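You operate a simulated robot arm through the tools that you are given. There is no shell and no other tool. Be economical: measure what you need, move in short steps, check, and stop when the job is done.

Carry out the task below with a simulated two-armed robot. There is one attempt and no reset: what you move stays moved.

TASK
Stand the blue spring in canister 41, screw its cap back on and stand the canister in the blue tray. Set down upright: what you pick out.

It is judged by the outcome, as a careful person would: the job done as asked, and still so three seconds after it is handed in. It fails if anything else is knocked over, pushed out of place, dropped, spilled or broken. Lids that push on must go on centred and level and be pressed home; caps that screw on are set level and turned clockwise until they are tight.

THE ROBOT
Two 7-joint arms with two-finger parallel grippers on one trunk, on a base that drives. Base frame: it is fixed to the floor where the robot stands at the start and does not move with it; the origin is under the middle of the robot, x ahead of it, y to its left, z up. Lengths are in mm, angles in degrees, forces in N, time in s.
The left shoulder is at the start at [70, 163, 1145], the right one opposite. With the tool pointing down near the work surface each hand reaches from about 380 to 880 mm from the robot's upright axis, wherever it stands, measured 20 degrees to its own side. Places, roughly: drive button [900, -400, 900]; hood button [400, 700, 900]; light button [400, 400, 900]; packing bench top [500, -100, 800]; stop lever [500, 300, 900]; tray [500, 100, 800]. Payload 3.43 kg a hand.
The tool frame of a hand sits at the grasp point between the pads (the TCP): z along the fingers, y along the line on which they close. The tips reach 34 mm beyond it. Largest opening 128 mm; finger width 24, thickness 12; the body of the gripper, 48 by 130 mm, starts 96 mm behind the TCP.
Orientation is that of the tool frame in the base frame, as [roll, pitch, yaw] about the fixed x, y, z axes, in that order (R = Rz(yaw) Ry(pitch) Rx(roll)). With the fingers straight down and closing along the base's y, the tool's x points along the base's -x, its y along +y and its z along -z.

THE INTERFACE
- The arms move only by the tool send_rows. It takes "left_targets", "right_targets" or both (then of equal length, played together; a hand with none holds still); each is a list of rows, each an object of numbers (a shift or turn left out is 0, a gripper value left out holds the last): "x", "y", "z": the shift along the tool's x, y, z in mm; "rx", "ry", "rz": the turn, a rotation vector about the tool's x, y, z in degrees; "fingers": the opening, from 0 (shut) to 1 (fully open). In form: [{"x": .., "y": .., "z": .., "rx": .., "ry": .., "rz": .., "fingers": ..}, ...]. A call has 1 to 20 rows; each row shifts and turns the commanded pose from where the row before left it, along the tool's axes as they then stand. Each row takes 0.2 s and may step no farther than 50 mm and 8.6 degrees from the row before; otherwise, or with a gripper value out of range, the whole call is refused. Where a pose cannot be reached the arm comes as near as it can. A force on the tool above 90 N (or 10 N above the force at the start of the call, whichever is more), or a blocked arm, ends the call early, and 0.2 s more pass. Each finger travels about 153 mm/s and halts on what it meets, pressing with about 27 N; the grip force reading is that of the motor and also rises with nothing between the fingers. The clock runs only during rows and for 0.2 s after the last one: add rows that do not move to give the fingers time. It gives the time, the measured TCP pose, the force on the tool (base axes), the opening and the grip force at its end, in the units of the frame above (readings bear some noise), with the torque about the TCP (base axes, N m) and any sound that the robot's microphone picked up.
- Cameras (640 x 400 px; columns grow to the right, rows downward): "scene" is now at [136.9, -10.2, 1366.3]; the picture's right is [-0.13, -0.99, -0.00], its down [-0.64, 0.08, -0.76] and it looks along [0.76, -0.10, -0.64] (base axes); focal length 214 px, centre (320, 200). "left" rides on the left gripper at [76, 11, -160] in its tool frame; the picture's right is [-0.15, 0.99, 0.00], its down [-0.88, -0.13, -0.46] and it looks along [-0.45, -0.07, 0.89] (tool axes); focal length 234 px, centre (320, 200). "right" rides on the right gripper at [76, -11, -160] in its tool frame; the picture's right is [0.15, 0.99, 0.00], its down [-0.88, 0.13, -0.46] and it looks along [-0.45, 0.07, 0.89] (tool axes); focal length 234 px, centre (320, 200). There is no depth. A picture from a camera that has moved, and an enlarged one, comes with that camera's place and axes in the base frame and with its lens.
- snapshot(camera): a new picture of that camera. The clock stands still meanwhile.
- raise_lower(by): slides the trunk up (or, below 0, down) by that many mm; the arms and the scene camera ride with it, the base frame stays. It gives what a move gives, with no picture.
- drive_base(legs): drives the robot by 1 to 6 legs, each [ahead, left, turn to the left] in mm, mm and degrees, along the robot's own axes; the way and the turn of a leg run together, so that a leg with both is an arc; at most 1500 mm and 180 degrees a leg. The arms and the cameras ride along, it lands a little off, and it stops where it bumps. It gives what a move gives.
- head_to(pan, tilt): turns the head with the scene camera to pan (to the left, within 86 degrees either way) and tilt (down, from -29 to 69), counted from straight ahead of the robot. It gives what a move gives.
- enlarge(camera, box): a new picture of the part [left, top, right, bottom] of that camera's present view, enlarged. The clock stands still meanwhile.
- hand_in(): hands the job in; it is judged then, once.

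Go step by step. Nothing tells you exact positions but the pictures and the camera data: compare them with the known pose of the tool, close in by small moves and look again before you grip or let go. The budget is 120 turns and 108 pictures, counting those below and the enlarged ones. Unless the task says otherwise, let go and move clear before handing in, and close with one line.

The tools are called as name(argument=value, ...) on one line, values as JSON. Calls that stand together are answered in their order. send_rows: Moves the arms, as the interface text tells. Its arguments: {"type":"object","properties":{"left_targets":{"type":"array"},"right_targets":{"type":"array"}},"required":[]} The other tools are called the same way: raise_lower (by) slides the trunk up or down; drive_base (legs) drives the base; head_to (pan, tilt) turns the head that bears the scene camera; snapshot (camera) takes a picture; enlarge (camera, box) takes an enlarged picture of a part of a camera's view; hand_in () hands the job in.

At the start:

```text
t: 0.0
left_tool_pos: [612.3, -33.5, 1192.5]
left_tcp_rot: [180.0, 0.0, -179.9]
left_force: [-0.1, 0.2, 0.3]
left_torque: [0.0, 0.02, -0.01]
left_opening: 127.9
left_grip_force: 0.1
right_tool_pos: [418.4, -492.2, 1222.1]
right_tcp_rot: [-179.9, 0.0, -179.9]
right_force: [-0.3, -0.2, 0.3]
right_torque: [0.02, -0.02, 0.03]
right_opening: 127.9
right_grip_force: 0.1
trunk travel left (down, up): [-625.0, 315.0]
robot x, y, heading: [-1.8, -0.5, -0.1]
head pan, tilt: [-7.6, 40.1]
```

scene: 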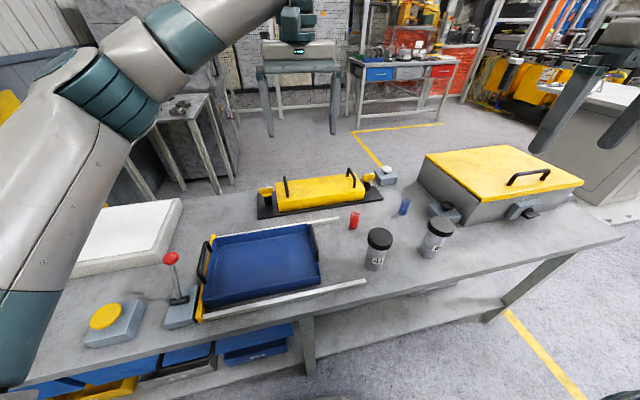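
right: 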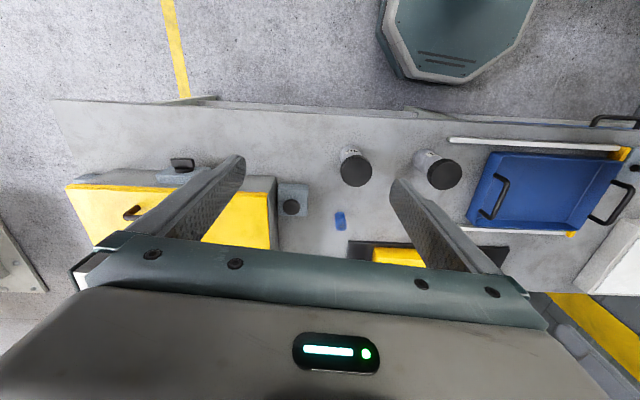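
left: 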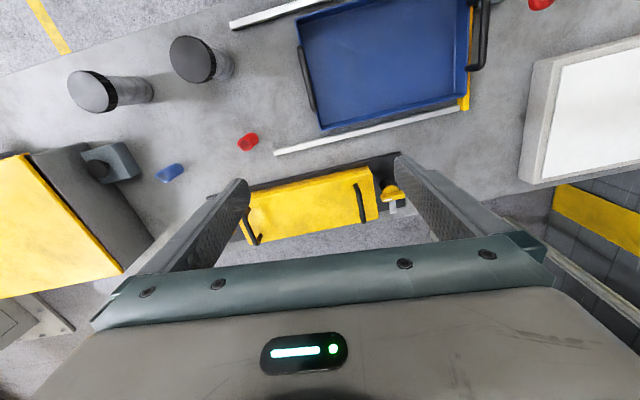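

I see two capped canisters, a red and a blue spring, a blue tray between rails. I'll zoom in to read the labels.

enlarge(camera="scene", box=[330, 180, 490, 280])

enlarge(camera="scene", box=[160, 140, 420, 330])

```text
4.00 times, centred on (410, 230) of scene
camera zoom: at [136.9, -10.2, 1366.3], right [-0.13, -0.99, 0.0], down [-0.64, 0.08, -0.76], along [0.76, -0.1, -0.64], focal length 858 px, centre (-40, 80)
```

zoom: 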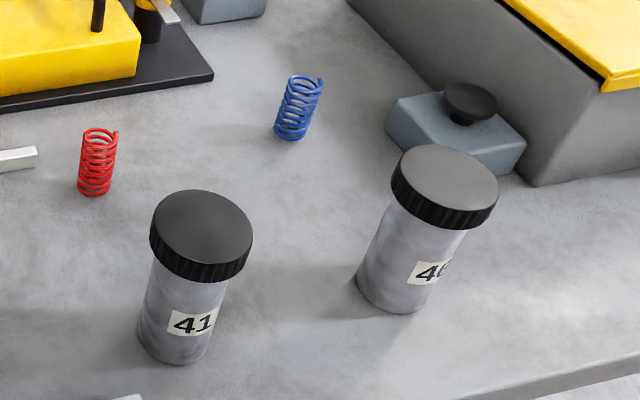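

```text
2.11 times, centred on (290, 235) of scene
camera zoom: at [136.9, -10.2, 1366.3], right [-0.13, -0.99, 0.0], down [-0.64, 0.08, -0.76], along [0.76, -0.1, -0.64], focal length 452 px, centre (383, 126)
```

zoom: 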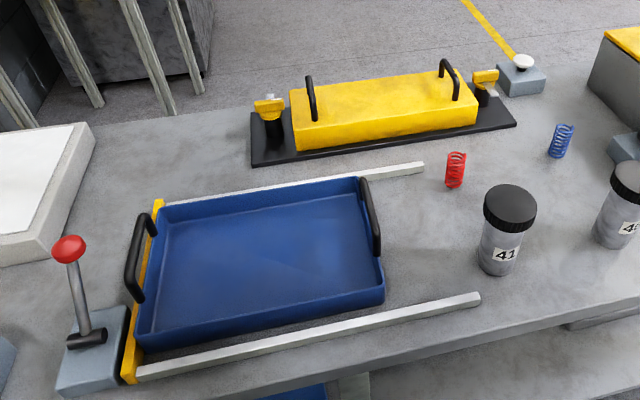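

Canister 41 stands around (480,-218), the blue spring about (690,-400), the red around (640,-198), canister 46 about (497,-400). I'll shift the base right so the work is in front of both arms, then look again.

drive_base(legs=[[0, -200, 0]])

head_to(pan=0, tilt=50)

snapshot(camera="scene")

snapshot(camera="right")

snapshot(camera="left")

```text
t: 1.6
left_tool_pos: [612.1, -234.1, 1192.9]
left_tcp_rot: [180.0, 0.0, 180.0]
left_force: [-0.4, -0.1, -0.1]
left_torque: [-0.01, 0.01, -0.02]
left_opening: 127.9
left_grip_force: 0.0
right_tool_pos: [418.1, -692.2, 1222.2]
right_tcp_rot: [-180.0, 0.0, 179.9]
right_force: [0.3, 0.2, -0.9]
right_torque: [0.01, 0.01, -0.01]
right_opening: 128.1
right_grip_force: 0.1
trunk travel left (down, up): [-625.0, 315.0]
robot x, y, heading: [-1.8, -197.8, -0.0]
head pan, tilt: [-7.6, 40.1]
```

```text
t: 2.3
left_tool_pos: [613.1, -234.9, 1192.3]
left_tcp_rot: [179.9, 0.0, 180.0]
left_force: [-0.3, -0.4, -0.3]
left_torque: [-0.01, 0.0, 0.01]
left_opening: 127.8
left_grip_force: 0.0
right_tool_pos: [418.1, -692.5, 1221.0]
right_tcp_rot: [-180.0, 0.0, 180.0]
right_force: [0.7, 0.2, 0.0]
right_torque: [0.02, -0.01, 0.0]
right_opening: 128.1
right_grip_force: 0.2
trunk travel left (down, up): [-625.0, 315.0]
robot x, y, heading: [-2.3, -199.8, 0.1]
head pan, tilt: [0.0, 50.0]
```

```text
102 pictures are left
camera scene: at [129.6, -199.5, 1352.4], right [0.0, -1.0, 0.0], down [-0.77, 0.0, -0.64], along [0.64, 0.0, -0.77], focal length 214 px, centre (320, 200)
```

scene: 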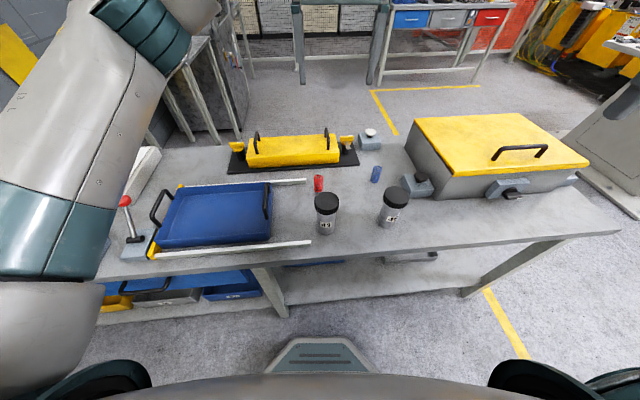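

```text
101 pictures are left
camera right: at [341.4, -702.8, 1380.7], right [-0.15, 0.99, 0.0], down [0.88, 0.13, 0.46], along [0.45, 0.07, -0.89], focal length 234 px, centre (320, 200)
```

right: 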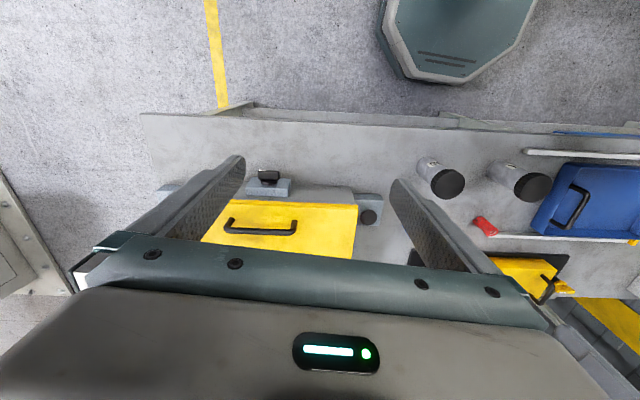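

```text
100 pictures are left
camera left: at [537.5, -224.5, 1351.6], right [0.15, 0.99, 0.0], down [0.88, -0.13, 0.46], along [0.45, -0.07, -0.89], focal length 234 px, centre (320, 200)
```

left: 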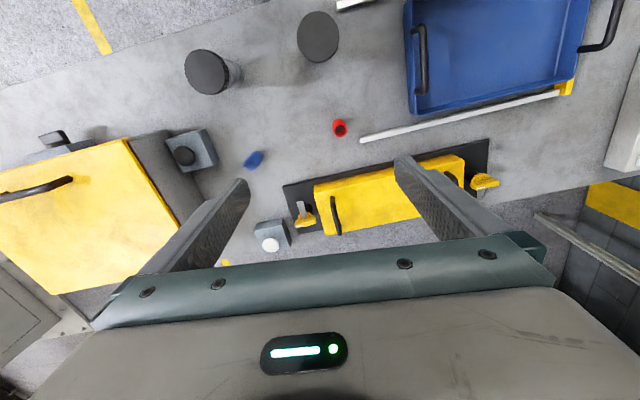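

Now canister 41 is straight ahead. I'll zoom the scene for more precise localisation.

enlarge(camera="scene", box=[290, 160, 418, 240])

enlarge(camera="left", box=[170, 0, 362, 120])

enlarge(camera="scene", box=[130, 160, 322, 280])

```text
5.00 times, centred on (354, 200) of scene
camera zoom: at [129.6, -199.5, 1352.4], right [0.0, -1.0, 0.0], down [-0.77, 0.0, -0.64], along [0.64, 0.0, -0.77], focal length 1072 px, centre (150, 200)
```

zoom: 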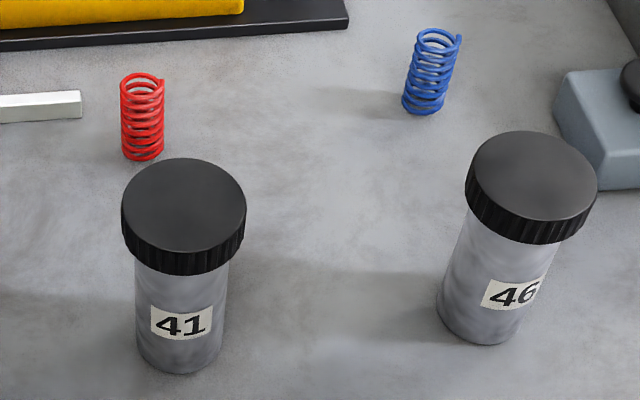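

```text
3.33 times, centred on (266, 60) of left
camera zoom: at [537.5, -224.5, 1351.6], right [0.15, 0.99, 0.0], down [0.88, -0.13, 0.46], along [0.45, -0.07, -0.89], focal length 781 px, centre (500, 667)
```

zoom: 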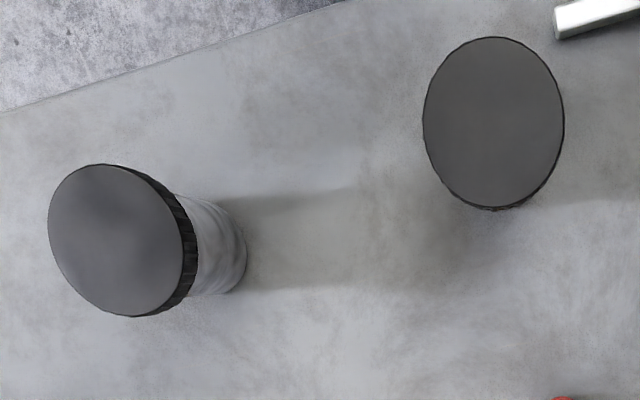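

```text
3.33 times, centred on (226, 220) of scene
camera zoom: at [129.6, -199.5, 1352.4], right [0.0, -1.0, 0.0], down [-0.77, 0.0, -0.64], along [0.64, 0.0, -0.77], focal length 715 px, centre (633, 133)
```

zoom: 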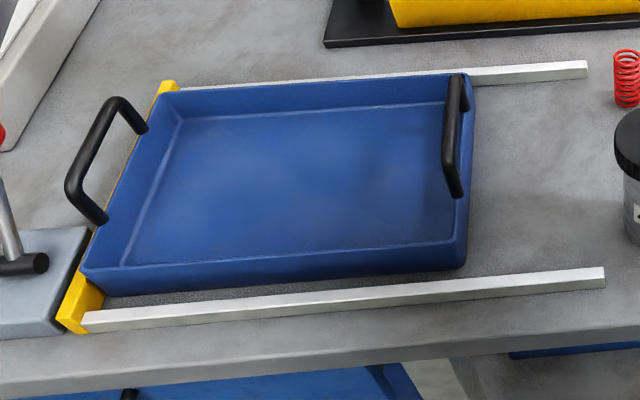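

Cap 41: centre ≈(479,-218), top z≈925; cap Ø≈64, body Ø≈53. I'll bring the left hand to a tilted pre-grasp, to hold the body low from the front-left, while the right hand will work the cap from above.

send_rows(left_targets=[{"x": 32.2, "y": 20.2, "z": 23.7}, {"x": 32.2, "y": 20.2, "z": 23.7}, {"x": 32.2, "y": 20.2, "z": 23.7}, {"x": 32.2, "y": 20.2, "z": 23.7}, {"x": 32.2, "y": 20.2, "z": 23.7}, {"x": 32.2, "y": 20.2, "z": 23.7}, {"rz": 8.57}, {"rz": 8.57}, {"rz": 8.57}, {"rz": 8.57}, {"rz": 8.57}, {"rz": 8.57}, {"rz": 8.57}, {"ry": -7.5}, {"ry": -7.5}, {"ry": -7.5}, {"ry": -7.5}, {"ry": -7.5}, {"ry": -7.5}])

snapshot(camera="scene")

snapshot(camera="left")

```text
t: 6.3
left_tool_pos: [455.3, -114.7, 1060.4]
left_tcp_rot: [-179.9, 45.1, 120.1]
left_force: [-0.7, 0.4, 0.6]
left_torque: [-0.04, 0.02, 0.0]
left_opening: 127.9
left_grip_force: 0.1
left hand out of reach, approached as far as the arm can: row 18, 19
right_tool_pos: [417.3, -691.6, 1222.0]
right_tcp_rot: [-179.9, -0.1, 179.9]
right_force: [0.3, 0.5, -0.7]
right_torque: [-0.03, -0.01, -0.02]
right_opening: 128.1
right_grip_force: 0.1
trunk travel left (down, up): [-625.0, 315.0]
robot x, y, heading: [0.7, -201.2, -0.2]
head pan, tilt: [0.0, 50.0]
```

```text
96 pictures are left
camera scene: at [129.2, -197.4, 1352.4], right [0.0, -1.0, 0.0], down [-0.77, 0.0, -0.64], along [0.64, 0.0, -0.77], focal length 214 px, centre (320, 200)
```

scene: 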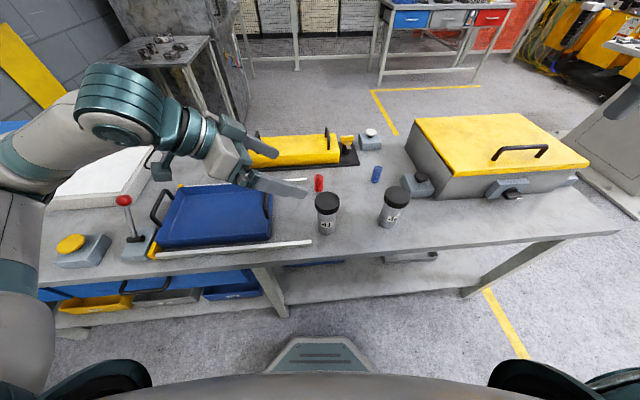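

```text
95 pictures are left
camera left: at [381.3, 35.1, 1119.7], right [0.91, 0.4, 0.1], down [0.04, -0.32, 0.95], along [0.41, -0.86, -0.31], focal length 234 px, centre (320, 200)
```

left: 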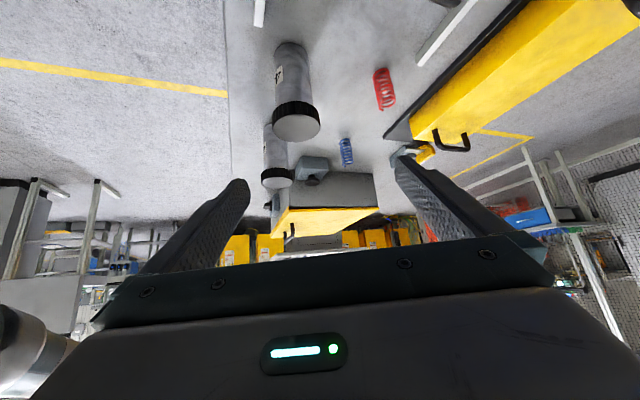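

The arm is a bit cramped close in; I'll back the base 100 mm, then bring the left hand to the pre-grasp.

drive_base(legs=[[-100, 0, 0]])

```text
t: 7.5
left_tool_pos: [355.0, -115.6, 1061.3]
left_tcp_rot: [-180.0, 44.9, 120.0]
left_force: [0.4, 0.0, -0.3]
left_torque: [0.0, -0.02, 0.01]
left_opening: 127.9
left_grip_force: 0.1
right_tool_pos: [317.3, -691.9, 1223.0]
right_tcp_rot: [-180.0, -0.1, -180.0]
right_force: [0.6, 0.5, -0.3]
right_torque: [0.03, -0.02, 0.02]
right_opening: 127.8
right_grip_force: 0.1
trunk travel left (down, up): [-625.0, 315.0]
robot x, y, heading: [-99.0, -200.8, -0.1]
head pan, tilt: [0.0, 50.0]
```

Moving left to the pre-grasp 170 mm back from the canister on the 45° line.

send_rows(left_targets=[{"x": 14.8, "y": 18.5, "z": 30}, {"x": 14.8, "y": 18.5, "z": 30}, {"x": 14.8, "y": 18.5, "z": 30}, {"x": 0}])

snapshot(camera="left")

enlarge(camera="scene", box=[200, 100, 440, 250])

```text
t: 8.5
left_tool_pos: [417.6, -117.4, 964.9]
left_tcp_rot: [180.0, 44.9, 119.9]
left_force: [0.0, -0.2, 0.2]
left_torque: [0.0, 0.0, 0.01]
left_opening: 128.4
left_grip_force: 0.2
right_tool_pos: [317.6, -692.1, 1220.4]
right_tcp_rot: [-180.0, 0.0, 180.0]
right_force: [0.2, 0.1, 0.1]
right_torque: [0.02, 0.02, 0.0]
right_opening: 127.8
right_grip_force: 0.1
trunk travel left (down, up): [-625.0, 315.0]
robot x, y, heading: [-103.6, -203.9, -0.2]
head pan, tilt: [0.0, 50.0]
```

```text
94 pictures are left
camera left: at [345.3, 33.5, 1025.1], right [0.91, 0.4, 0.1], down [0.04, -0.33, 0.94], along [0.42, -0.85, -0.31], focal length 234 px, centre (320, 200)
```

left: 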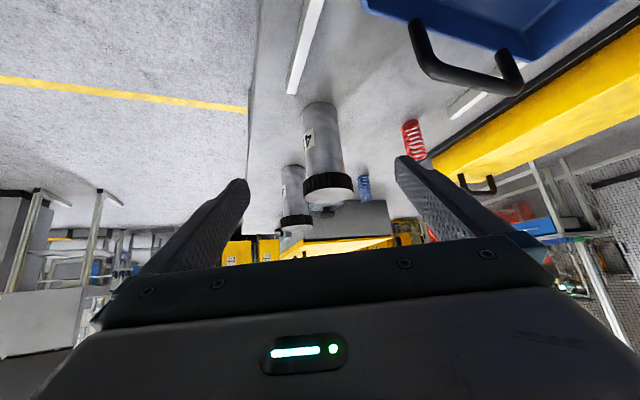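

```text
2.67 times, centred on (320, 175) of scene
camera zoom: at [28.9, -198.6, 1352.4], right [0.0, -1.0, 0.0], down [-0.77, 0.0, -0.64], along [0.64, 0.0, -0.77], focal length 572 px, centre (320, 267)
```

zoom: 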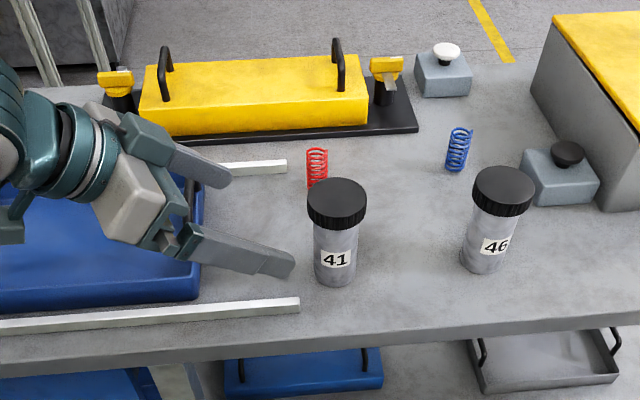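

Projection matches my estimate. Advancing along the tool axis to straddle the body.

send_rows(left_targets=[{"x": 1.5, "y": 2.9, "z": 30}, {"z": 30}, {"z": 30}, {"z": 30}, {"z": 24}, {"z": 24}, {"z": 0}])

snapshot(camera="left")

enlarge(camera="scene", box=[240, 120, 400, 220])

```text
t: 10.1
left_tool_pos: [479.1, -216.7, 847.3]
left_tcp_rot: [-179.9, 45.0, 119.9]
left_force: [0.3, 0.6, 0.4]
left_torque: [0.04, 0.02, 0.0]
left_opening: 128.2
left_grip_force: 0.2
right_tool_pos: [316.8, -692.2, 1223.2]
right_tcp_rot: [180.0, 0.0, 179.9]
right_force: [-0.1, 0.6, 0.4]
right_torque: [-0.01, -0.03, 0.01]
right_opening: 127.9
right_grip_force: 0.1
trunk travel left (down, up): [-625.0, 315.0]
robot x, y, heading: [-100.9, -200.2, 0.0]
head pan, tilt: [0.0, 50.0]
```

```text
92 pictures are left
camera left: at [406.7, -67.0, 906.3], right [0.91, 0.4, 0.1], down [0.04, -0.33, 0.94], along [0.41, -0.86, -0.31], focal length 234 px, centre (320, 200)
```

left: 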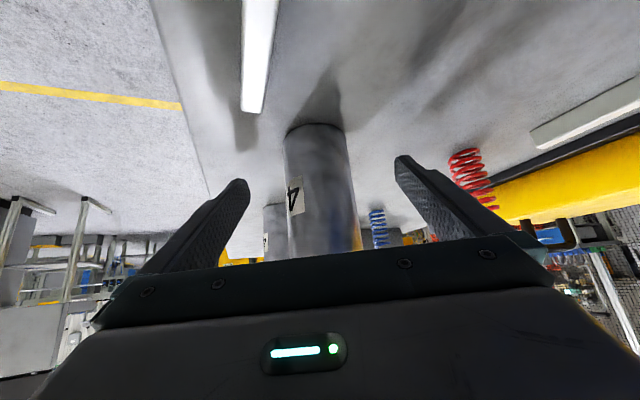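

```text
4.00 times, centred on (320, 170) of scene
camera zoom: at [29.0, -198.2, 1352.4], right [0.0, -1.0, 0.0], down [-0.77, 0.0, -0.64], along [0.64, 0.0, -0.77], focal length 858 px, centre (320, 320)
```

zoom: 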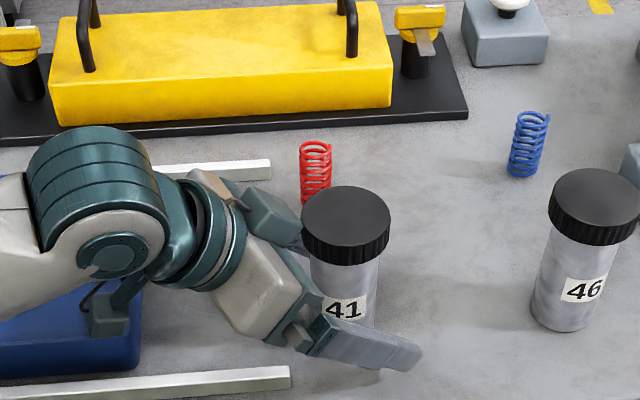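

Centred between the fingers. Closing the left gripper on the body.

send_rows(left_targets=[{"fingers": 0.55}, {"fingers": 0.48}, {"fingers": 0.44}, {"fingers": 0.4}, {"fingers": 0.35}, {"fingers": 0.35}])

enlarge(camera="scene", box=[240, 120, 400, 220])

```text
t: 11.5
left_tool_pos: [479.6, -217.6, 847.2]
left_tcp_rot: [-179.9, 44.9, 120.0]
left_force: [-0.2, -0.9, -1.1]
left_torque: [0.04, -0.08, -0.03]
left_opening: 49.5
left_grip_force: 27.0
right_tool_pos: [317.9, -691.2, 1221.2]
right_tcp_rot: [-179.9, 0.0, 179.9]
right_force: [-0.1, -0.3, 0.1]
right_torque: [0.03, -0.01, 0.01]
right_opening: 128.0
right_grip_force: 0.2
trunk travel left (down, up): [-625.0, 315.0]
robot x, y, heading: [-98.6, -197.1, 0.1]
head pan, tilt: [0.0, 50.0]
```

```text
4.00 times, centred on (320, 170) of scene
camera zoom: at [29.4, -198.6, 1352.4], right [0.0, -1.0, 0.0], down [-0.77, 0.0, -0.64], along [0.64, 0.0, -0.77], focal length 858 px, centre (320, 320)
```

zoom: 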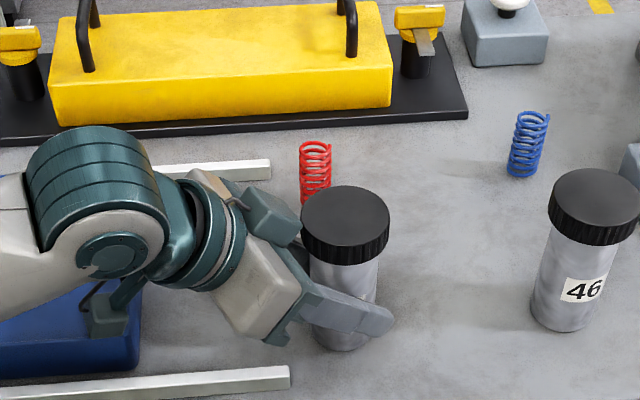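

Body held (49.5 mm). Now bring the right hand high above the cap, with fingers part-closed.

send_rows(right_targets=[{"x": -14.7, "y": 43, "fingers": 0.62}, {"x": -14.7, "y": 43}, {"x": -14.7, "y": 43}, {"x": -14.7, "y": 43}, {"x": -14.7, "y": 43}, {"x": -14.7, "y": 43}, {"x": -14.7, "y": 43}, {"x": -14.7, "y": 43}, {"x": -14.7, "y": 43}, {"x": -14.7, "y": 43}, {"x": -14.7, "y": 43}, {"x": 0}])

send_rows(right_targets=[{"rz": 8.33}, {"rz": 8.33}, {"rz": 8.33}, {"rz": 8.33}, {"rz": 8.33}, {"rz": 8.33}, {"rz": 8.33}, {"rz": 8.33}, {"rz": 8.33}, {"rz": 8.33}, {"rz": 8.33}, {"z": 40}, {"z": 40}, {"z": 40}, {"z": 40}, {"z": 40}, {"z": 0}])

snapshot(camera="scene")

snapshot(camera="right")

```text
t: 14.1
left_tool_pos: [479.0, -215.9, 847.4]
left_tcp_rot: [179.9, 44.8, 120.1]
left_force: [0.7, 1.6, 3.7]
left_torque: [-0.04, -0.01, 0.01]
left_opening: 47.8
left_grip_force: 27.5
right_tool_pos: [478.0, -219.6, 1223.0]
right_tcp_rot: [180.0, 0.0, 179.9]
right_force: [0.7, 0.9, -0.6]
right_torque: [0.0, -0.01, -0.01]
right_opening: 79.3
right_grip_force: 0.1
trunk travel left (down, up): [-625.0, 315.0]
robot x, y, heading: [-97.4, -199.3, -0.1]
head pan, tilt: [0.0, 50.0]
```

```text
t: 17.7
left_tool_pos: [478.3, -216.0, 846.8]
left_tcp_rot: [-180.0, 45.0, 120.0]
left_force: [0.9, 1.5, 4.0]
left_torque: [0.14, -0.1, 0.01]
left_opening: 47.9
left_grip_force: 26.8
right_tool_pos: [480.2, -217.6, 1022.0]
right_tcp_rot: [-180.0, 0.0, 88.4]
right_force: [0.1, 0.1, 0.3]
right_torque: [-0.04, 0.01, 0.0]
right_opening: 79.7
right_grip_force: 0.2
trunk travel left (down, up): [-625.0, 315.0]
robot x, y, heading: [-100.1, -201.2, -0.1]
head pan, tilt: [0.0, 50.0]
```

```text
89 pictures are left
camera scene: at [29.3, -198.3, 1352.4], right [0.0, -1.0, 0.0], down [-0.77, 0.0, -0.64], along [0.64, 0.0, -0.77], focal length 214 px, centre (320, 200)
```

scene: 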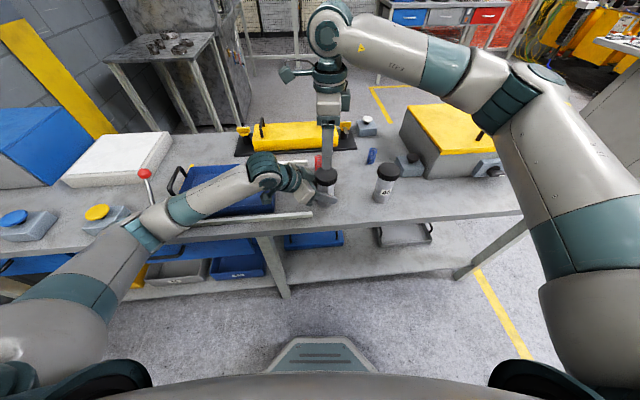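

```text
88 pictures are left
camera right: at [471.0, -140.9, 1180.5], right [0.99, 0.12, 0.0], down [0.1, -0.88, 0.46], along [0.05, -0.45, -0.89], focal length 234 px, centre (320, 200)
```

right: 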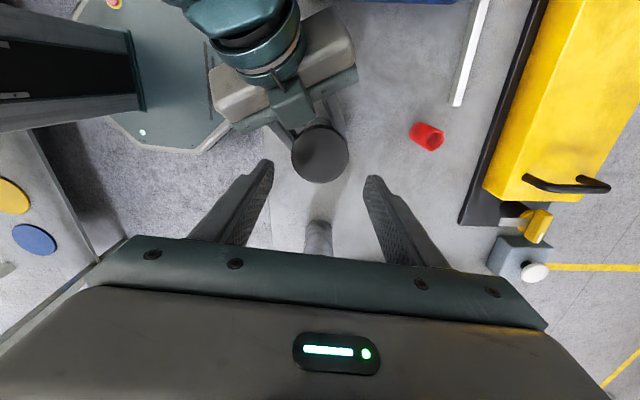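

The right hand is above the cap and centred. Lowering so the tips straddle the cap.

send_rows(right_targets=[{"y": -2, "z": 20}, {"z": 20}, {"z": 20}, {"z": 15}, {"z": 10}, {"z": 0}])

enlarge(camera="scene", box=[270, 130, 398, 210])

snapshot(camera="right")

```text
t: 19.1
left_tool_pos: [479.9, -216.9, 847.0]
left_tcp_rot: [-180.0, 45.0, 120.0]
left_force: [0.9, 0.5, 2.9]
left_torque: [0.08, -0.12, -0.03]
left_opening: 47.9
left_grip_force: 26.6
right_tool_pos: [477.9, -218.7, 937.0]
right_tcp_rot: [-180.0, 0.0, 88.3]
right_force: [0.3, 0.2, 0.2]
right_torque: [0.02, 0.02, 0.02]
right_opening: 79.2
right_grip_force: 0.1
trunk travel left (down, up): [-625.0, 315.0]
robot x, y, heading: [-100.5, -196.4, -0.1]
head pan, tilt: [0.0, 50.0]
```

```text
5.00 times, centred on (334, 170) of scene
camera zoom: at [29.3, -198.3, 1352.4], right [0.0, -1.0, 0.0], down [-0.77, 0.0, -0.64], along [0.64, 0.0, -0.77], focal length 1072 px, centre (250, 350)
```

zoom: 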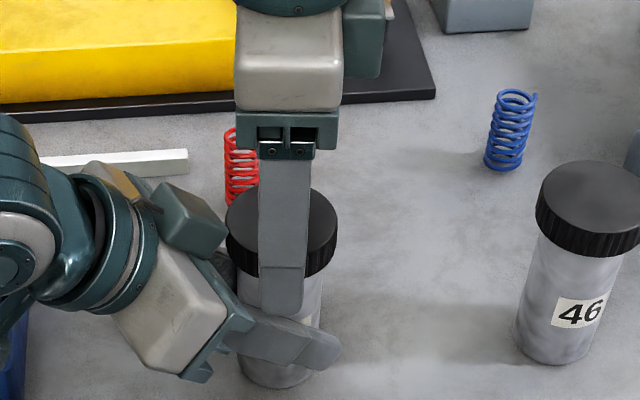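

```text
86 pictures are left
camera right: at [468.4, -141.3, 1095.5], right [0.99, 0.12, 0.0], down [0.1, -0.88, 0.46], along [0.05, -0.45, -0.89], focal length 234 px, centre (320, 200)
```

right: 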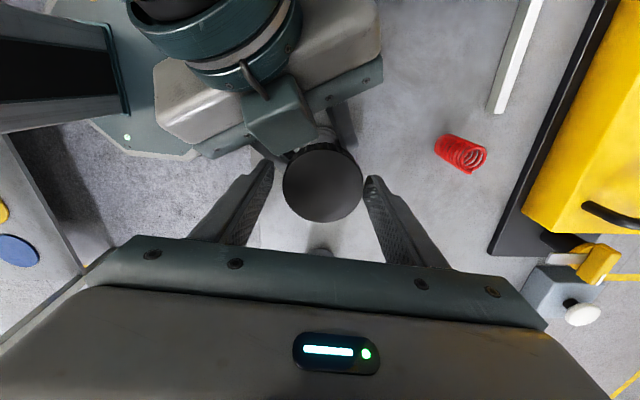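

Well straddled. Close on the cap and turn counter-clockwise (seen from above) about 80°.

send_rows(right_targets=[{"fingers": 0.5}, {"fingers": 0.45}, {"fingers": 0.4}, {"fingers": 0.4}])

send_rows(right_targets=[{"rz": -8}, {"rz": -8}, {"rz": -8}, {"rz": -8}, {"rz": -8}, {"rz": -8}, {"rz": -8}, {"rz": -8}, {"rz": -8}, {"rz": -8}, {"rz": 0}])

enlarge(camera="scene", box=[270, 130, 398, 210])

```text
t: 20.1
left_tool_pos: [478.1, -217.1, 846.6]
left_tcp_rot: [-179.9, 45.0, 120.0]
left_force: [-18.9, 5.5, 7.6]
left_torque: [-0.09, -1.02, -0.19]
left_opening: 48.1
left_grip_force: 27.3
right_tool_pos: [479.3, -218.2, 937.2]
right_tcp_rot: [180.0, 0.0, 88.2]
right_force: [20.5, -4.2, -3.5]
right_torque: [-0.07, -0.68, 0.07]
right_opening: 62.8
right_grip_force: 27.0
trunk travel left (down, up): [-625.0, 315.0]
robot x, y, heading: [-96.6, -195.0, -0.2]
head pan, tilt: [0.0, 50.0]
```

```text
t: 22.5
left_tool_pos: [478.0, -216.9, 845.8]
left_tcp_rot: [-179.8, 44.9, 120.0]
left_force: [-28.4, -7.4, 1.5]
left_torque: [0.45, -1.31, 0.0]
left_opening: 48.0
left_grip_force: 27.2
right_tool_pos: [478.0, -219.1, 937.1]
right_tcp_rot: [179.9, 0.2, 168.3]
right_force: [25.6, 6.7, 3.0]
right_torque: [0.15, -0.7, -0.02]
right_opening: 62.9
right_grip_force: 26.8
trunk travel left (down, up): [-625.0, 315.0]
robot x, y, heading: [-102.9, -198.5, -0.2]
head pan, tilt: [0.0, 50.0]
```

```text
5.00 times, centred on (334, 170) of scene
camera zoom: at [28.6, -198.5, 1352.4], right [0.0, -1.0, 0.0], down [-0.77, 0.0, -0.64], along [0.64, 0.0, -0.77], focal length 1072 px, centre (250, 350)
```

zoom: 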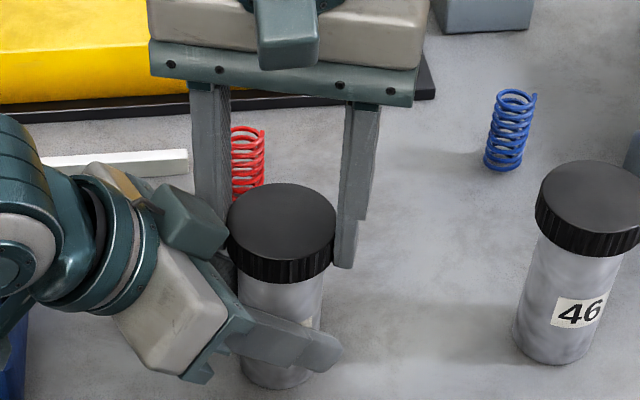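

The cap seems to be turning. Re-grip with a small +x correction and turn again.

send_rows(right_targets=[{"fingers": 0.61}, {"x": -2, "y": 0.4}, {"rz": 8}, {"rz": 8}, {"rz": 8}, {"rz": 8}, {"rz": 8}, {"rz": 8}, {"rz": 8}, {"rz": 8}, {"rz": 8}, {"rz": 8}, {"fingers": 0.5}, {"fingers": 0.44}, {"fingers": 0.4}, {"fingers": 0.4}])

send_rows(right_targets=[{"rz": -8}, {"rz": -8}, {"rz": -8}, {"rz": -8}, {"rz": -8}, {"rz": -8}, {"rz": -8}, {"rz": -8}, {"rz": -8}, {"rz": -8}, {"rz": 0}])

enlarge(camera="scene", box=[270, 130, 398, 210])

```text
t: 25.9
left_tool_pos: [480.2, -216.7, 848.1]
left_tcp_rot: [-179.9, 44.9, 120.0]
left_force: [-0.6, 0.7, 0.5]
left_torque: [-0.01, -0.13, -0.06]
left_opening: 47.9
left_grip_force: 27.5
right_tool_pos: [481.2, -217.4, 935.4]
right_tcp_rot: [180.0, 0.0, 88.3]
right_force: [1.7, 0.3, -0.2]
right_torque: [-0.02, -0.03, 0.0]
right_opening: 62.7
right_grip_force: 26.9
trunk travel left (down, up): [-625.0, 315.0]
robot x, y, heading: [-101.7, -199.7, 0.1]
head pan, tilt: [0.0, 50.0]
```

```text
t: 28.3
left_tool_pos: [478.6, -216.6, 847.4]
left_tcp_rot: [-179.8, 45.0, 120.0]
left_force: [-15.3, -2.5, 0.4]
left_torque: [0.49, -1.07, -0.06]
left_opening: 47.9
left_grip_force: 26.9
right_tool_pos: [479.2, -218.3, 936.5]
right_tcp_rot: [-180.0, 0.1, 168.5]
right_force: [16.6, 4.1, 6.5]
right_torque: [0.1, -0.37, -0.03]
right_opening: 63.0
right_grip_force: 26.8
trunk travel left (down, up): [-625.0, 315.0]
robot x, y, heading: [-99.5, -198.6, 0.2]
head pan, tilt: [0.0, 50.0]
```

```text
5.00 times, centred on (334, 170) of scene
camera zoom: at [29.3, -198.2, 1352.4], right [0.0, -1.0, 0.0], down [-0.77, 0.0, -0.64], along [0.64, 0.0, -0.77], focal length 1072 px, centre (250, 350)
```

zoom: 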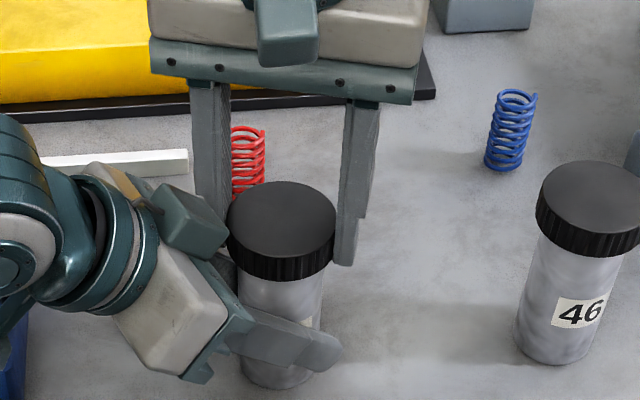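

The cap is slowly rising. Two more strokes.

send_rows(right_targets=[{"fingers": 0.6}, {"x": -1, "z": -1.5}, {"rz": 8}, {"rz": 8}, {"rz": 8}, {"rz": 8}, {"rz": 8}, {"rz": 8}, {"rz": 8}, {"rz": 8}, {"rz": 8}, {"rz": 8}, {"fingers": 0.5}, {"fingers": 0.44}, {"fingers": 0.4}, {"fingers": 0.4}])

send_rows(right_targets=[{"rz": -8}, {"rz": -8}, {"rz": -8}, {"rz": -8}, {"rz": -8}, {"rz": -8}, {"rz": -8}, {"rz": -8}, {"rz": -8}, {"rz": -8}, {"rz": 0}])

send_rows(right_targets=[{"fingers": 0.6}, {"x": 0, "z": -1.5}, {"rz": 8}, {"rz": 8}, {"rz": 8}, {"rz": 8}, {"rz": 8}, {"rz": 8}, {"rz": 8}, {"rz": 8}, {"rz": 8}, {"rz": 8}, {"fingers": 0.5}, {"fingers": 0.44}, {"fingers": 0.4}, {"fingers": 0.4}])

send_rows(right_targets=[{"rz": -8}, {"rz": -8}, {"rz": -8}, {"rz": -8}, {"rz": -8}, {"rz": -8}, {"rz": -8}, {"rz": -8}, {"rz": -8}, {"rz": -8}, {"rz": 0}])

enlarge(camera="scene", box=[270, 130, 398, 210])

```text
t: 31.7
left_tool_pos: [480.2, -217.3, 845.8]
left_tcp_rot: [-179.9, 45.0, 120.2]
left_force: [6.9, -0.5, 0.0]
left_torque: [0.03, 0.46, 0.02]
left_opening: 47.9
left_grip_force: 27.1
right_tool_pos: [480.8, -218.4, 939.1]
right_tcp_rot: [-179.9, 0.0, 88.3]
right_force: [-6.6, 0.4, 0.9]
right_torque: [-0.04, 0.12, -0.01]
right_opening: 62.5
right_grip_force: 26.9
trunk travel left (down, up): [-625.0, 315.0]
robot x, y, heading: [-101.6, -198.6, -0.2]
head pan, tilt: [0.0, 50.0]
```

```text
t: 34.1
left_tool_pos: [478.2, -216.8, 846.8]
left_tcp_rot: [-179.8, 44.9, 120.1]
left_force: [2.4, -7.2, -1.4]
left_torque: [0.8, -0.24, -0.02]
left_opening: 47.8
left_grip_force: 26.7
right_tool_pos: [481.2, -219.2, 937.7]
right_tcp_rot: [179.9, -0.1, 168.3]
right_force: [-0.5, 7.6, 6.5]
right_torque: [0.11, 0.19, 0.02]
right_opening: 62.7
right_grip_force: 28.1
trunk travel left (down, up): [-625.0, 315.0]
robot x, y, heading: [-99.9, -197.9, -0.1]
head pan, tilt: [0.0, 50.0]
```

```text
t: 37.5
left_tool_pos: [480.4, -215.7, 846.9]
left_tcp_rot: [-179.9, 44.9, 120.1]
left_force: [6.8, -0.4, 0.5]
left_torque: [0.02, 0.46, 0.01]
left_opening: 47.8
left_grip_force: 27.0
right_tool_pos: [480.7, -218.4, 939.3]
right_tcp_rot: [-179.9, 0.1, 88.3]
right_force: [-6.0, -1.1, 0.1]
right_torque: [-0.03, 0.08, 0.04]
right_opening: 62.6
right_grip_force: 27.3
trunk travel left (down, up): [-625.0, 315.0]
robot x, y, heading: [-100.8, -199.3, -0.1]
head pan, tilt: [0.0, 50.0]
```

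```text
t: 39.9
left_tool_pos: [480.3, -216.4, 846.9]
left_tcp_rot: [-179.8, 44.9, 120.0]
left_force: [-0.5, -2.2, -0.5]
left_torque: [0.2, -0.08, -0.02]
left_opening: 47.8
left_grip_force: 27.1
right_tool_pos: [482.1, -219.3, 938.7]
right_tcp_rot: [180.0, 0.1, 168.4]
right_force: [1.3, 2.5, 0.7]
right_torque: [0.04, -0.02, -0.01]
right_opening: 62.4
right_grip_force: 26.9
trunk travel left (down, up): [-625.0, 315.0]
robot x, y, heading: [-100.5, -198.5, 0.0]
head pan, tilt: [0.0, 50.0]
```

```text
5.00 times, centred on (334, 170) of scene
camera zoom: at [29.6, -198.4, 1352.3], right [0.0, -1.0, 0.0], down [-0.77, 0.0, -0.64], along [0.64, 0.0, -0.77], focal length 1072 px, centre (250, 350)
```

zoom: 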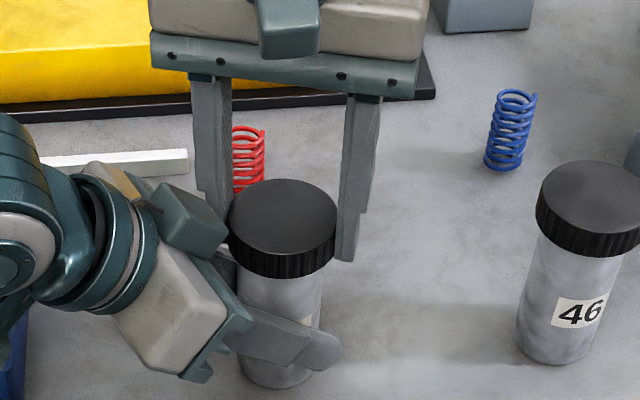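

Forces have vanished; the cap may be free after ~320°. Trying a gentle lift.

send_rows(right_targets=[{"z": -3}, {"z": -3}, {"z": -4}, {"z": 0}])

enlarge(camera="scene", box=[270, 130, 398, 210])

```text
t: 40.9
left_tool_pos: [479.2, -218.0, 846.1]
left_tcp_rot: [-179.7, 44.9, 120.1]
left_force: [-3.2, -4.6, -0.4]
left_torque: [0.43, -0.21, 0.0]
left_opening: 47.9
left_grip_force: 27.2
right_tool_pos: [481.6, -218.9, 950.0]
right_tcp_rot: [-180.0, 0.0, 168.3]
right_force: [1.8, 4.8, -3.2]
right_torque: [0.09, -0.06, -0.06]
right_opening: 62.5
right_grip_force: 27.1
trunk travel left (down, up): [-625.0, 315.0]
robot x, y, heading: [-98.3, -201.5, -0.0]
head pan, tilt: [0.0, 50.0]
```

```text
5.00 times, centred on (334, 170) of scene
camera zoom: at [29.8, -198.4, 1352.3], right [0.0, -1.0, 0.0], down [-0.77, 0.0, -0.64], along [0.64, 0.0, -0.77], focal length 1072 px, centre (250, 350)
```

zoom: 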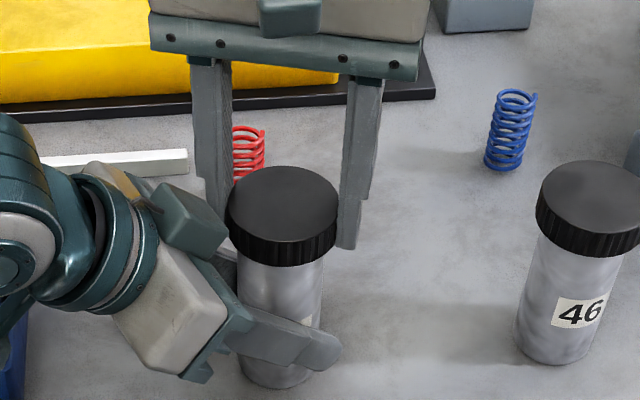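

The cap lifts while the canister stays. Lifting further.

send_rows(right_targets=[{"z": -5}, {"z": -10}, {"z": -10}, {"z": -20}, {"z": -30}, {"z": -30}, {"z": 0}])

snapshot(camera="scene")

enlarge(camera="scene", box=[260, 100, 420, 200])

snapshot(camera="right")

```text
t: 42.5
left_tool_pos: [478.9, -215.3, 846.8]
left_tcp_rot: [-179.8, 44.9, 120.0]
left_force: [-0.9, 0.5, 0.1]
left_torque: [0.04, -0.01, 0.04]
left_opening: 48.1
left_grip_force: 26.9
right_tool_pos: [481.4, -219.2, 1056.0]
right_tcp_rot: [179.9, 0.0, 168.3]
right_force: [-0.1, 0.6, -0.4]
right_torque: [0.0, 0.01, -0.03]
right_opening: 62.2
right_grip_force: 26.8
trunk travel left (down, up): [-625.0, 315.0]
robot x, y, heading: [-102.7, -200.3, -0.1]
head pan, tilt: [0.0, 50.0]
```

```text
81 pictures are left
camera scene: at [29.6, -198.4, 1352.3], right [0.0, -1.0, 0.0], down [-0.77, 0.0, -0.64], along [0.64, 0.0, -0.77], focal length 214 px, centre (320, 200)
```

scene: 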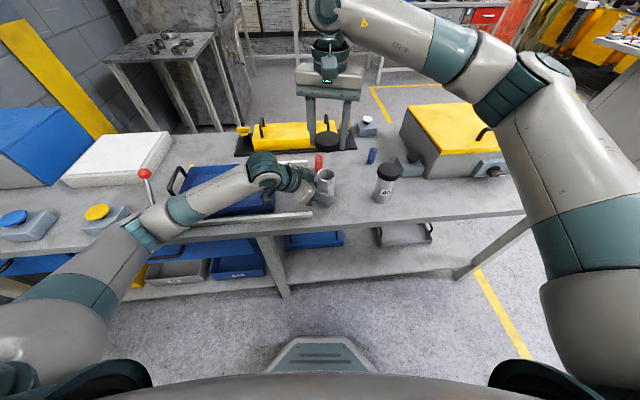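

```text
4.00 times, centred on (340, 150) of scene
camera zoom: at [29.6, -198.4, 1352.3], right [0.0, -1.0, 0.0], down [-0.77, 0.0, -0.64], along [0.64, 0.0, -0.77], focal length 858 px, centre (240, 400)
```

zoom: 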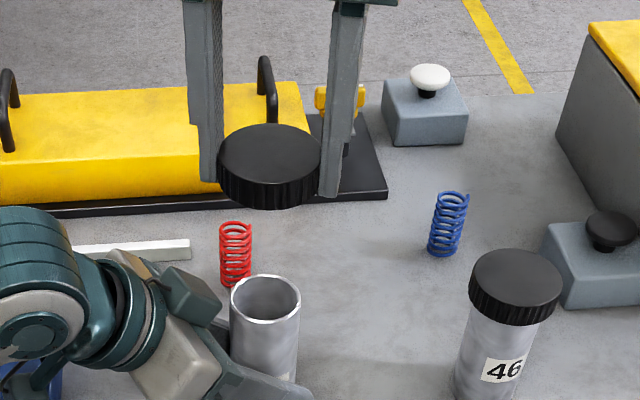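

```text
79 pictures are left
camera right: at [403.9, -213.6, 1214.8], right [0.06, 1.0, 0.0], down [0.89, -0.05, 0.46], along [0.45, -0.03, -0.89], focal length 234 px, centre (320, 200)
```

right: 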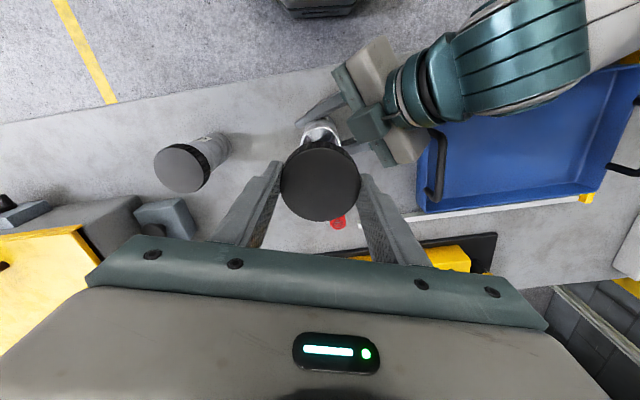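

The cap is off. I'll set it down at an empty spot ≈(580,-290).

send_rows(right_targets=[{"x": -37.1, "y": -16.5}, {"x": -37.1, "y": -16.5}, {"x": -37.1, "y": -16.5}, {"z": 40}, {"z": 40}, {"z": 40}, {"z": 40}, {"z": 30}, {"z": 0}])

enlarge(camera="scene", box=[260, 100, 420, 200])

snapshot(camera="right")

```text
t: 44.5
left_tool_pos: [480.2, -216.6, 847.0]
left_tcp_rot: [-179.9, 45.0, 120.0]
left_force: [-0.7, -0.1, 0.3]
left_torque: [0.01, -0.03, 0.03]
left_opening: 48.0
left_grip_force: 27.2
right_tool_pos: [581.8, -289.5, 863.9]
right_tcp_rot: [-180.0, 0.0, 168.3]
right_force: [0.1, -0.6, 0.0]
right_torque: [-0.01, -0.02, -0.01]
right_opening: 62.4
right_grip_force: 27.2
trunk travel left (down, up): [-625.0, 315.0]
robot x, y, heading: [-101.7, -201.6, -0.4]
head pan, tilt: [0.0, 50.0]
```

```text
4.00 times, centred on (340, 150) of scene
camera zoom: at [29.6, -198.4, 1352.3], right [0.0, -1.0, 0.0], down [-0.77, 0.0, -0.64], along [0.64, 0.0, -0.77], focal length 858 px, centre (240, 400)
```

zoom: 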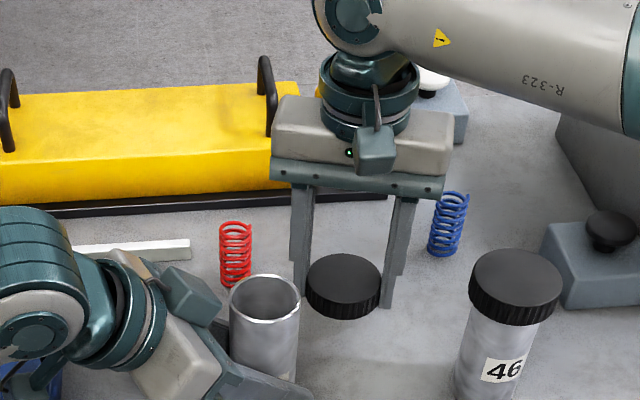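

```text
77 pictures are left
camera right: at [503.7, -284.4, 1023.1], right [0.06, 1.0, 0.0], down [0.89, -0.05, 0.46], along [0.45, -0.03, -0.89], focal length 234 px, centre (320, 200)
```

right: 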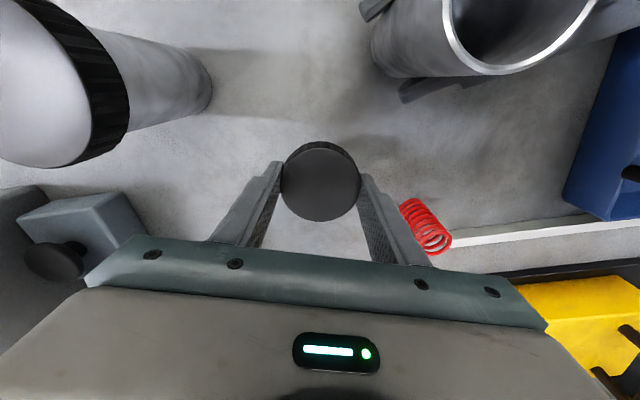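

Lowering the cap gently to the bench until contact.

send_rows(right_targets=[{"z": 8}, {"z": 8}, {"z": 4}, {"z": 2}, {"z": 2}, {"z": 0}])

enlarge(camera="scene", box=[310, 140, 390, 190])

```text
t: 45.9
left_tool_pos: [479.8, -217.1, 846.5]
left_tcp_rot: [-179.9, 44.9, 120.0]
left_force: [0.8, -0.9, 0.3]
left_torque: [0.06, -0.03, -0.02]
left_opening: 48.0
left_grip_force: 27.3
right_tool_pos: [579.4, -290.1, 840.9]
right_tcp_rot: [-179.9, -0.1, 168.2]
right_force: [0.2, -0.4, 0.1]
right_torque: [0.0, 0.0, 0.01]
right_opening: 62.6
right_grip_force: 26.8
trunk travel left (down, up): [-625.0, 315.0]
robot x, y, heading: [-94.4, -201.3, -0.1]
head pan, tilt: [0.0, 50.0]
```

```text
8.00 times, centred on (350, 165) of scene
camera zoom: at [29.6, -198.4, 1352.3], right [0.0, -1.0, 0.0], down [-0.77, 0.0, -0.64], along [0.64, 0.0, -0.77], focal length 1716 px, centre (80, 480)
```

zoom: 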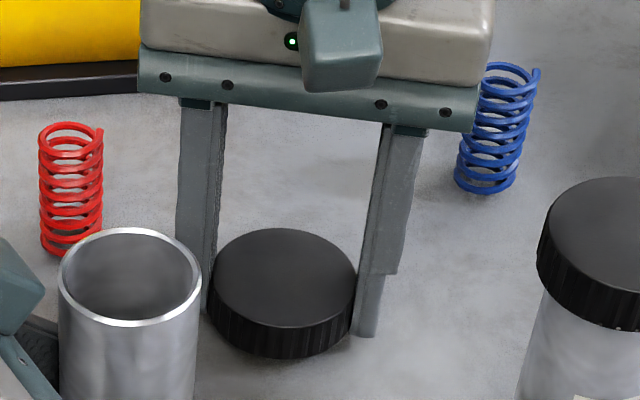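

send_rows(right_targets=[{"z": 1.5}, {"z": 1.5}, {"z": 1}, {"z": 0}])

```text
t: 46.9
left_tool_pos: [480.1, -215.4, 846.9]
left_tcp_rot: [180.0, 44.9, 120.0]
left_force: [-0.2, 0.5, -0.1]
left_torque: [0.03, -0.09, 0.03]
left_opening: 47.7
left_grip_force: 27.2
right_tool_pos: [580.0, -289.9, 836.8]
right_tcp_rot: [-180.0, 0.0, 168.3]
right_force: [0.1, -0.1, -0.6]
right_torque: [-0.02, -0.01, 0.01]
right_opening: 62.5
right_grip_force: 27.0
trunk travel left (down, up): [-625.0, 315.0]
robot x, y, heading: [-99.1, -200.6, 0.1]
head pan, tilt: [0.0, 50.0]
```

No contact yet; continuing in 1 mm steps.

send_rows(right_targets=[{"z": 1}, {"z": 1}, {"z": 0}])

enlarge(camera="scene", box=[310, 140, 390, 190])

```text
t: 47.7
left_tool_pos: [478.3, -216.7, 846.8]
left_tcp_rot: [-179.9, 44.8, 119.9]
left_force: [-0.6, 0.1, -0.1]
left_torque: [0.03, -0.07, -0.02]
left_opening: 48.0
left_grip_force: 26.8
right_tool_pos: [580.0, -290.6, 833.5]
right_tcp_rot: [-179.9, 0.1, 168.3]
right_force: [0.2, 0.5, 0.0]
right_torque: [0.01, -0.02, 0.0]
right_opening: 62.4
right_grip_force: 27.2
trunk travel left (down, up): [-625.0, 315.0]
robot x, y, heading: [-100.5, -198.5, -0.2]
head pan, tilt: [0.0, 50.0]
```

```text
8.00 times, centred on (350, 165) of scene
camera zoom: at [29.6, -198.4, 1352.3], right [0.0, -1.0, 0.0], down [-0.77, 0.0, -0.64], along [0.64, 0.0, -0.77], focal length 1716 px, centre (80, 480)
```

zoom: 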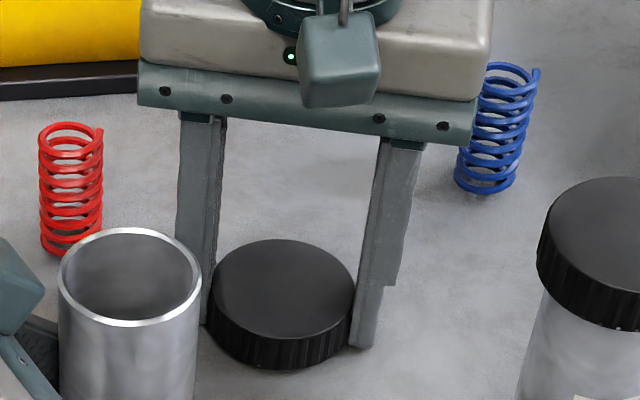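

send_rows(right_targets=[{"z": 1}, {"z": 1}, {"z": 0}])

```text
t: 48.5
left_tool_pos: [479.3, -215.5, 847.5]
left_tcp_rot: [-179.9, 44.9, 120.1]
left_force: [-0.7, 0.6, 0.3]
left_torque: [0.0, -0.02, 0.0]
left_opening: 48.1
left_grip_force: 27.1
right_tool_pos: [580.0, -290.4, 833.8]
right_tcp_rot: [180.0, 0.1, 168.4]
right_force: [-1.0, -0.7, 9.6]
right_torque: [-0.16, 0.19, -0.03]
right_opening: 62.4
right_grip_force: 27.1
trunk travel left (down, up): [-625.0, 315.0]
robot x, y, heading: [-103.1, -197.1, -0.1]
head pan, tilt: [0.0, 50.0]
```

Cap is on the bench. Release, rise, and go above the blue spring.

send_rows(right_targets=[{"z": -1}, {"fingers": 0.56}, {"fingers": 0.64}, {"fingers": 0.64}, {"z": -10}, {"z": -40}, {"z": -40}, {"z": -40}, {"x": -29.4, "y": -21.2}, {"x": -29.4, "y": -21.2}, {"x": -29.4, "y": -21.2}, {"x": -29.4, "y": -21.2}, {"x": 0}])

snapshot(camera="right")

enlarge(camera="scene", box=[290, 120, 418, 200])

```text
t: 51.3
left_tool_pos: [479.0, -216.0, 847.6]
left_tcp_rot: [-179.9, 44.9, 119.9]
left_force: [-0.1, 0.4, 0.2]
left_torque: [0.04, -0.04, 0.01]
left_opening: 48.0
left_grip_force: 27.0
right_tool_pos: [679.2, -397.2, 963.2]
right_tcp_rot: [179.9, 0.1, 168.3]
right_force: [-0.5, 0.2, -0.2]
right_torque: [0.02, -0.02, -0.01]
right_opening: 81.9
right_grip_force: 0.0
trunk travel left (down, up): [-625.0, 315.0]
robot x, y, heading: [-96.0, -198.2, 0.0]
head pan, tilt: [0.0, 50.0]
```

```text
74 pictures are left
camera right: at [601.7, -391.6, 1122.4], right [0.06, 1.0, 0.0], down [0.89, -0.05, 0.46], along [0.46, -0.03, -0.89], focal length 234 px, centre (320, 200)
```

right: 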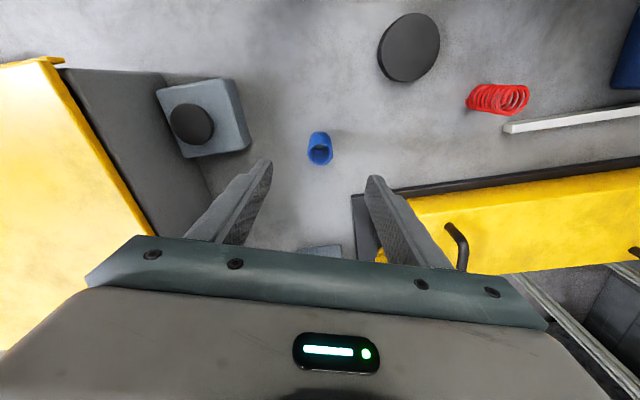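

```text
5.00 times, centred on (354, 160) of scene
camera zoom: at [29.5, -198.3, 1352.3], right [0.0, -1.0, 0.0], down [-0.77, 0.0, -0.64], along [0.64, 0.0, -0.77], focal length 1072 px, centre (150, 400)
```

zoom: 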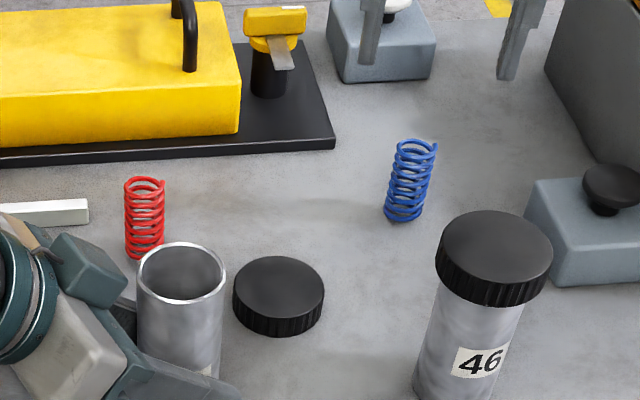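

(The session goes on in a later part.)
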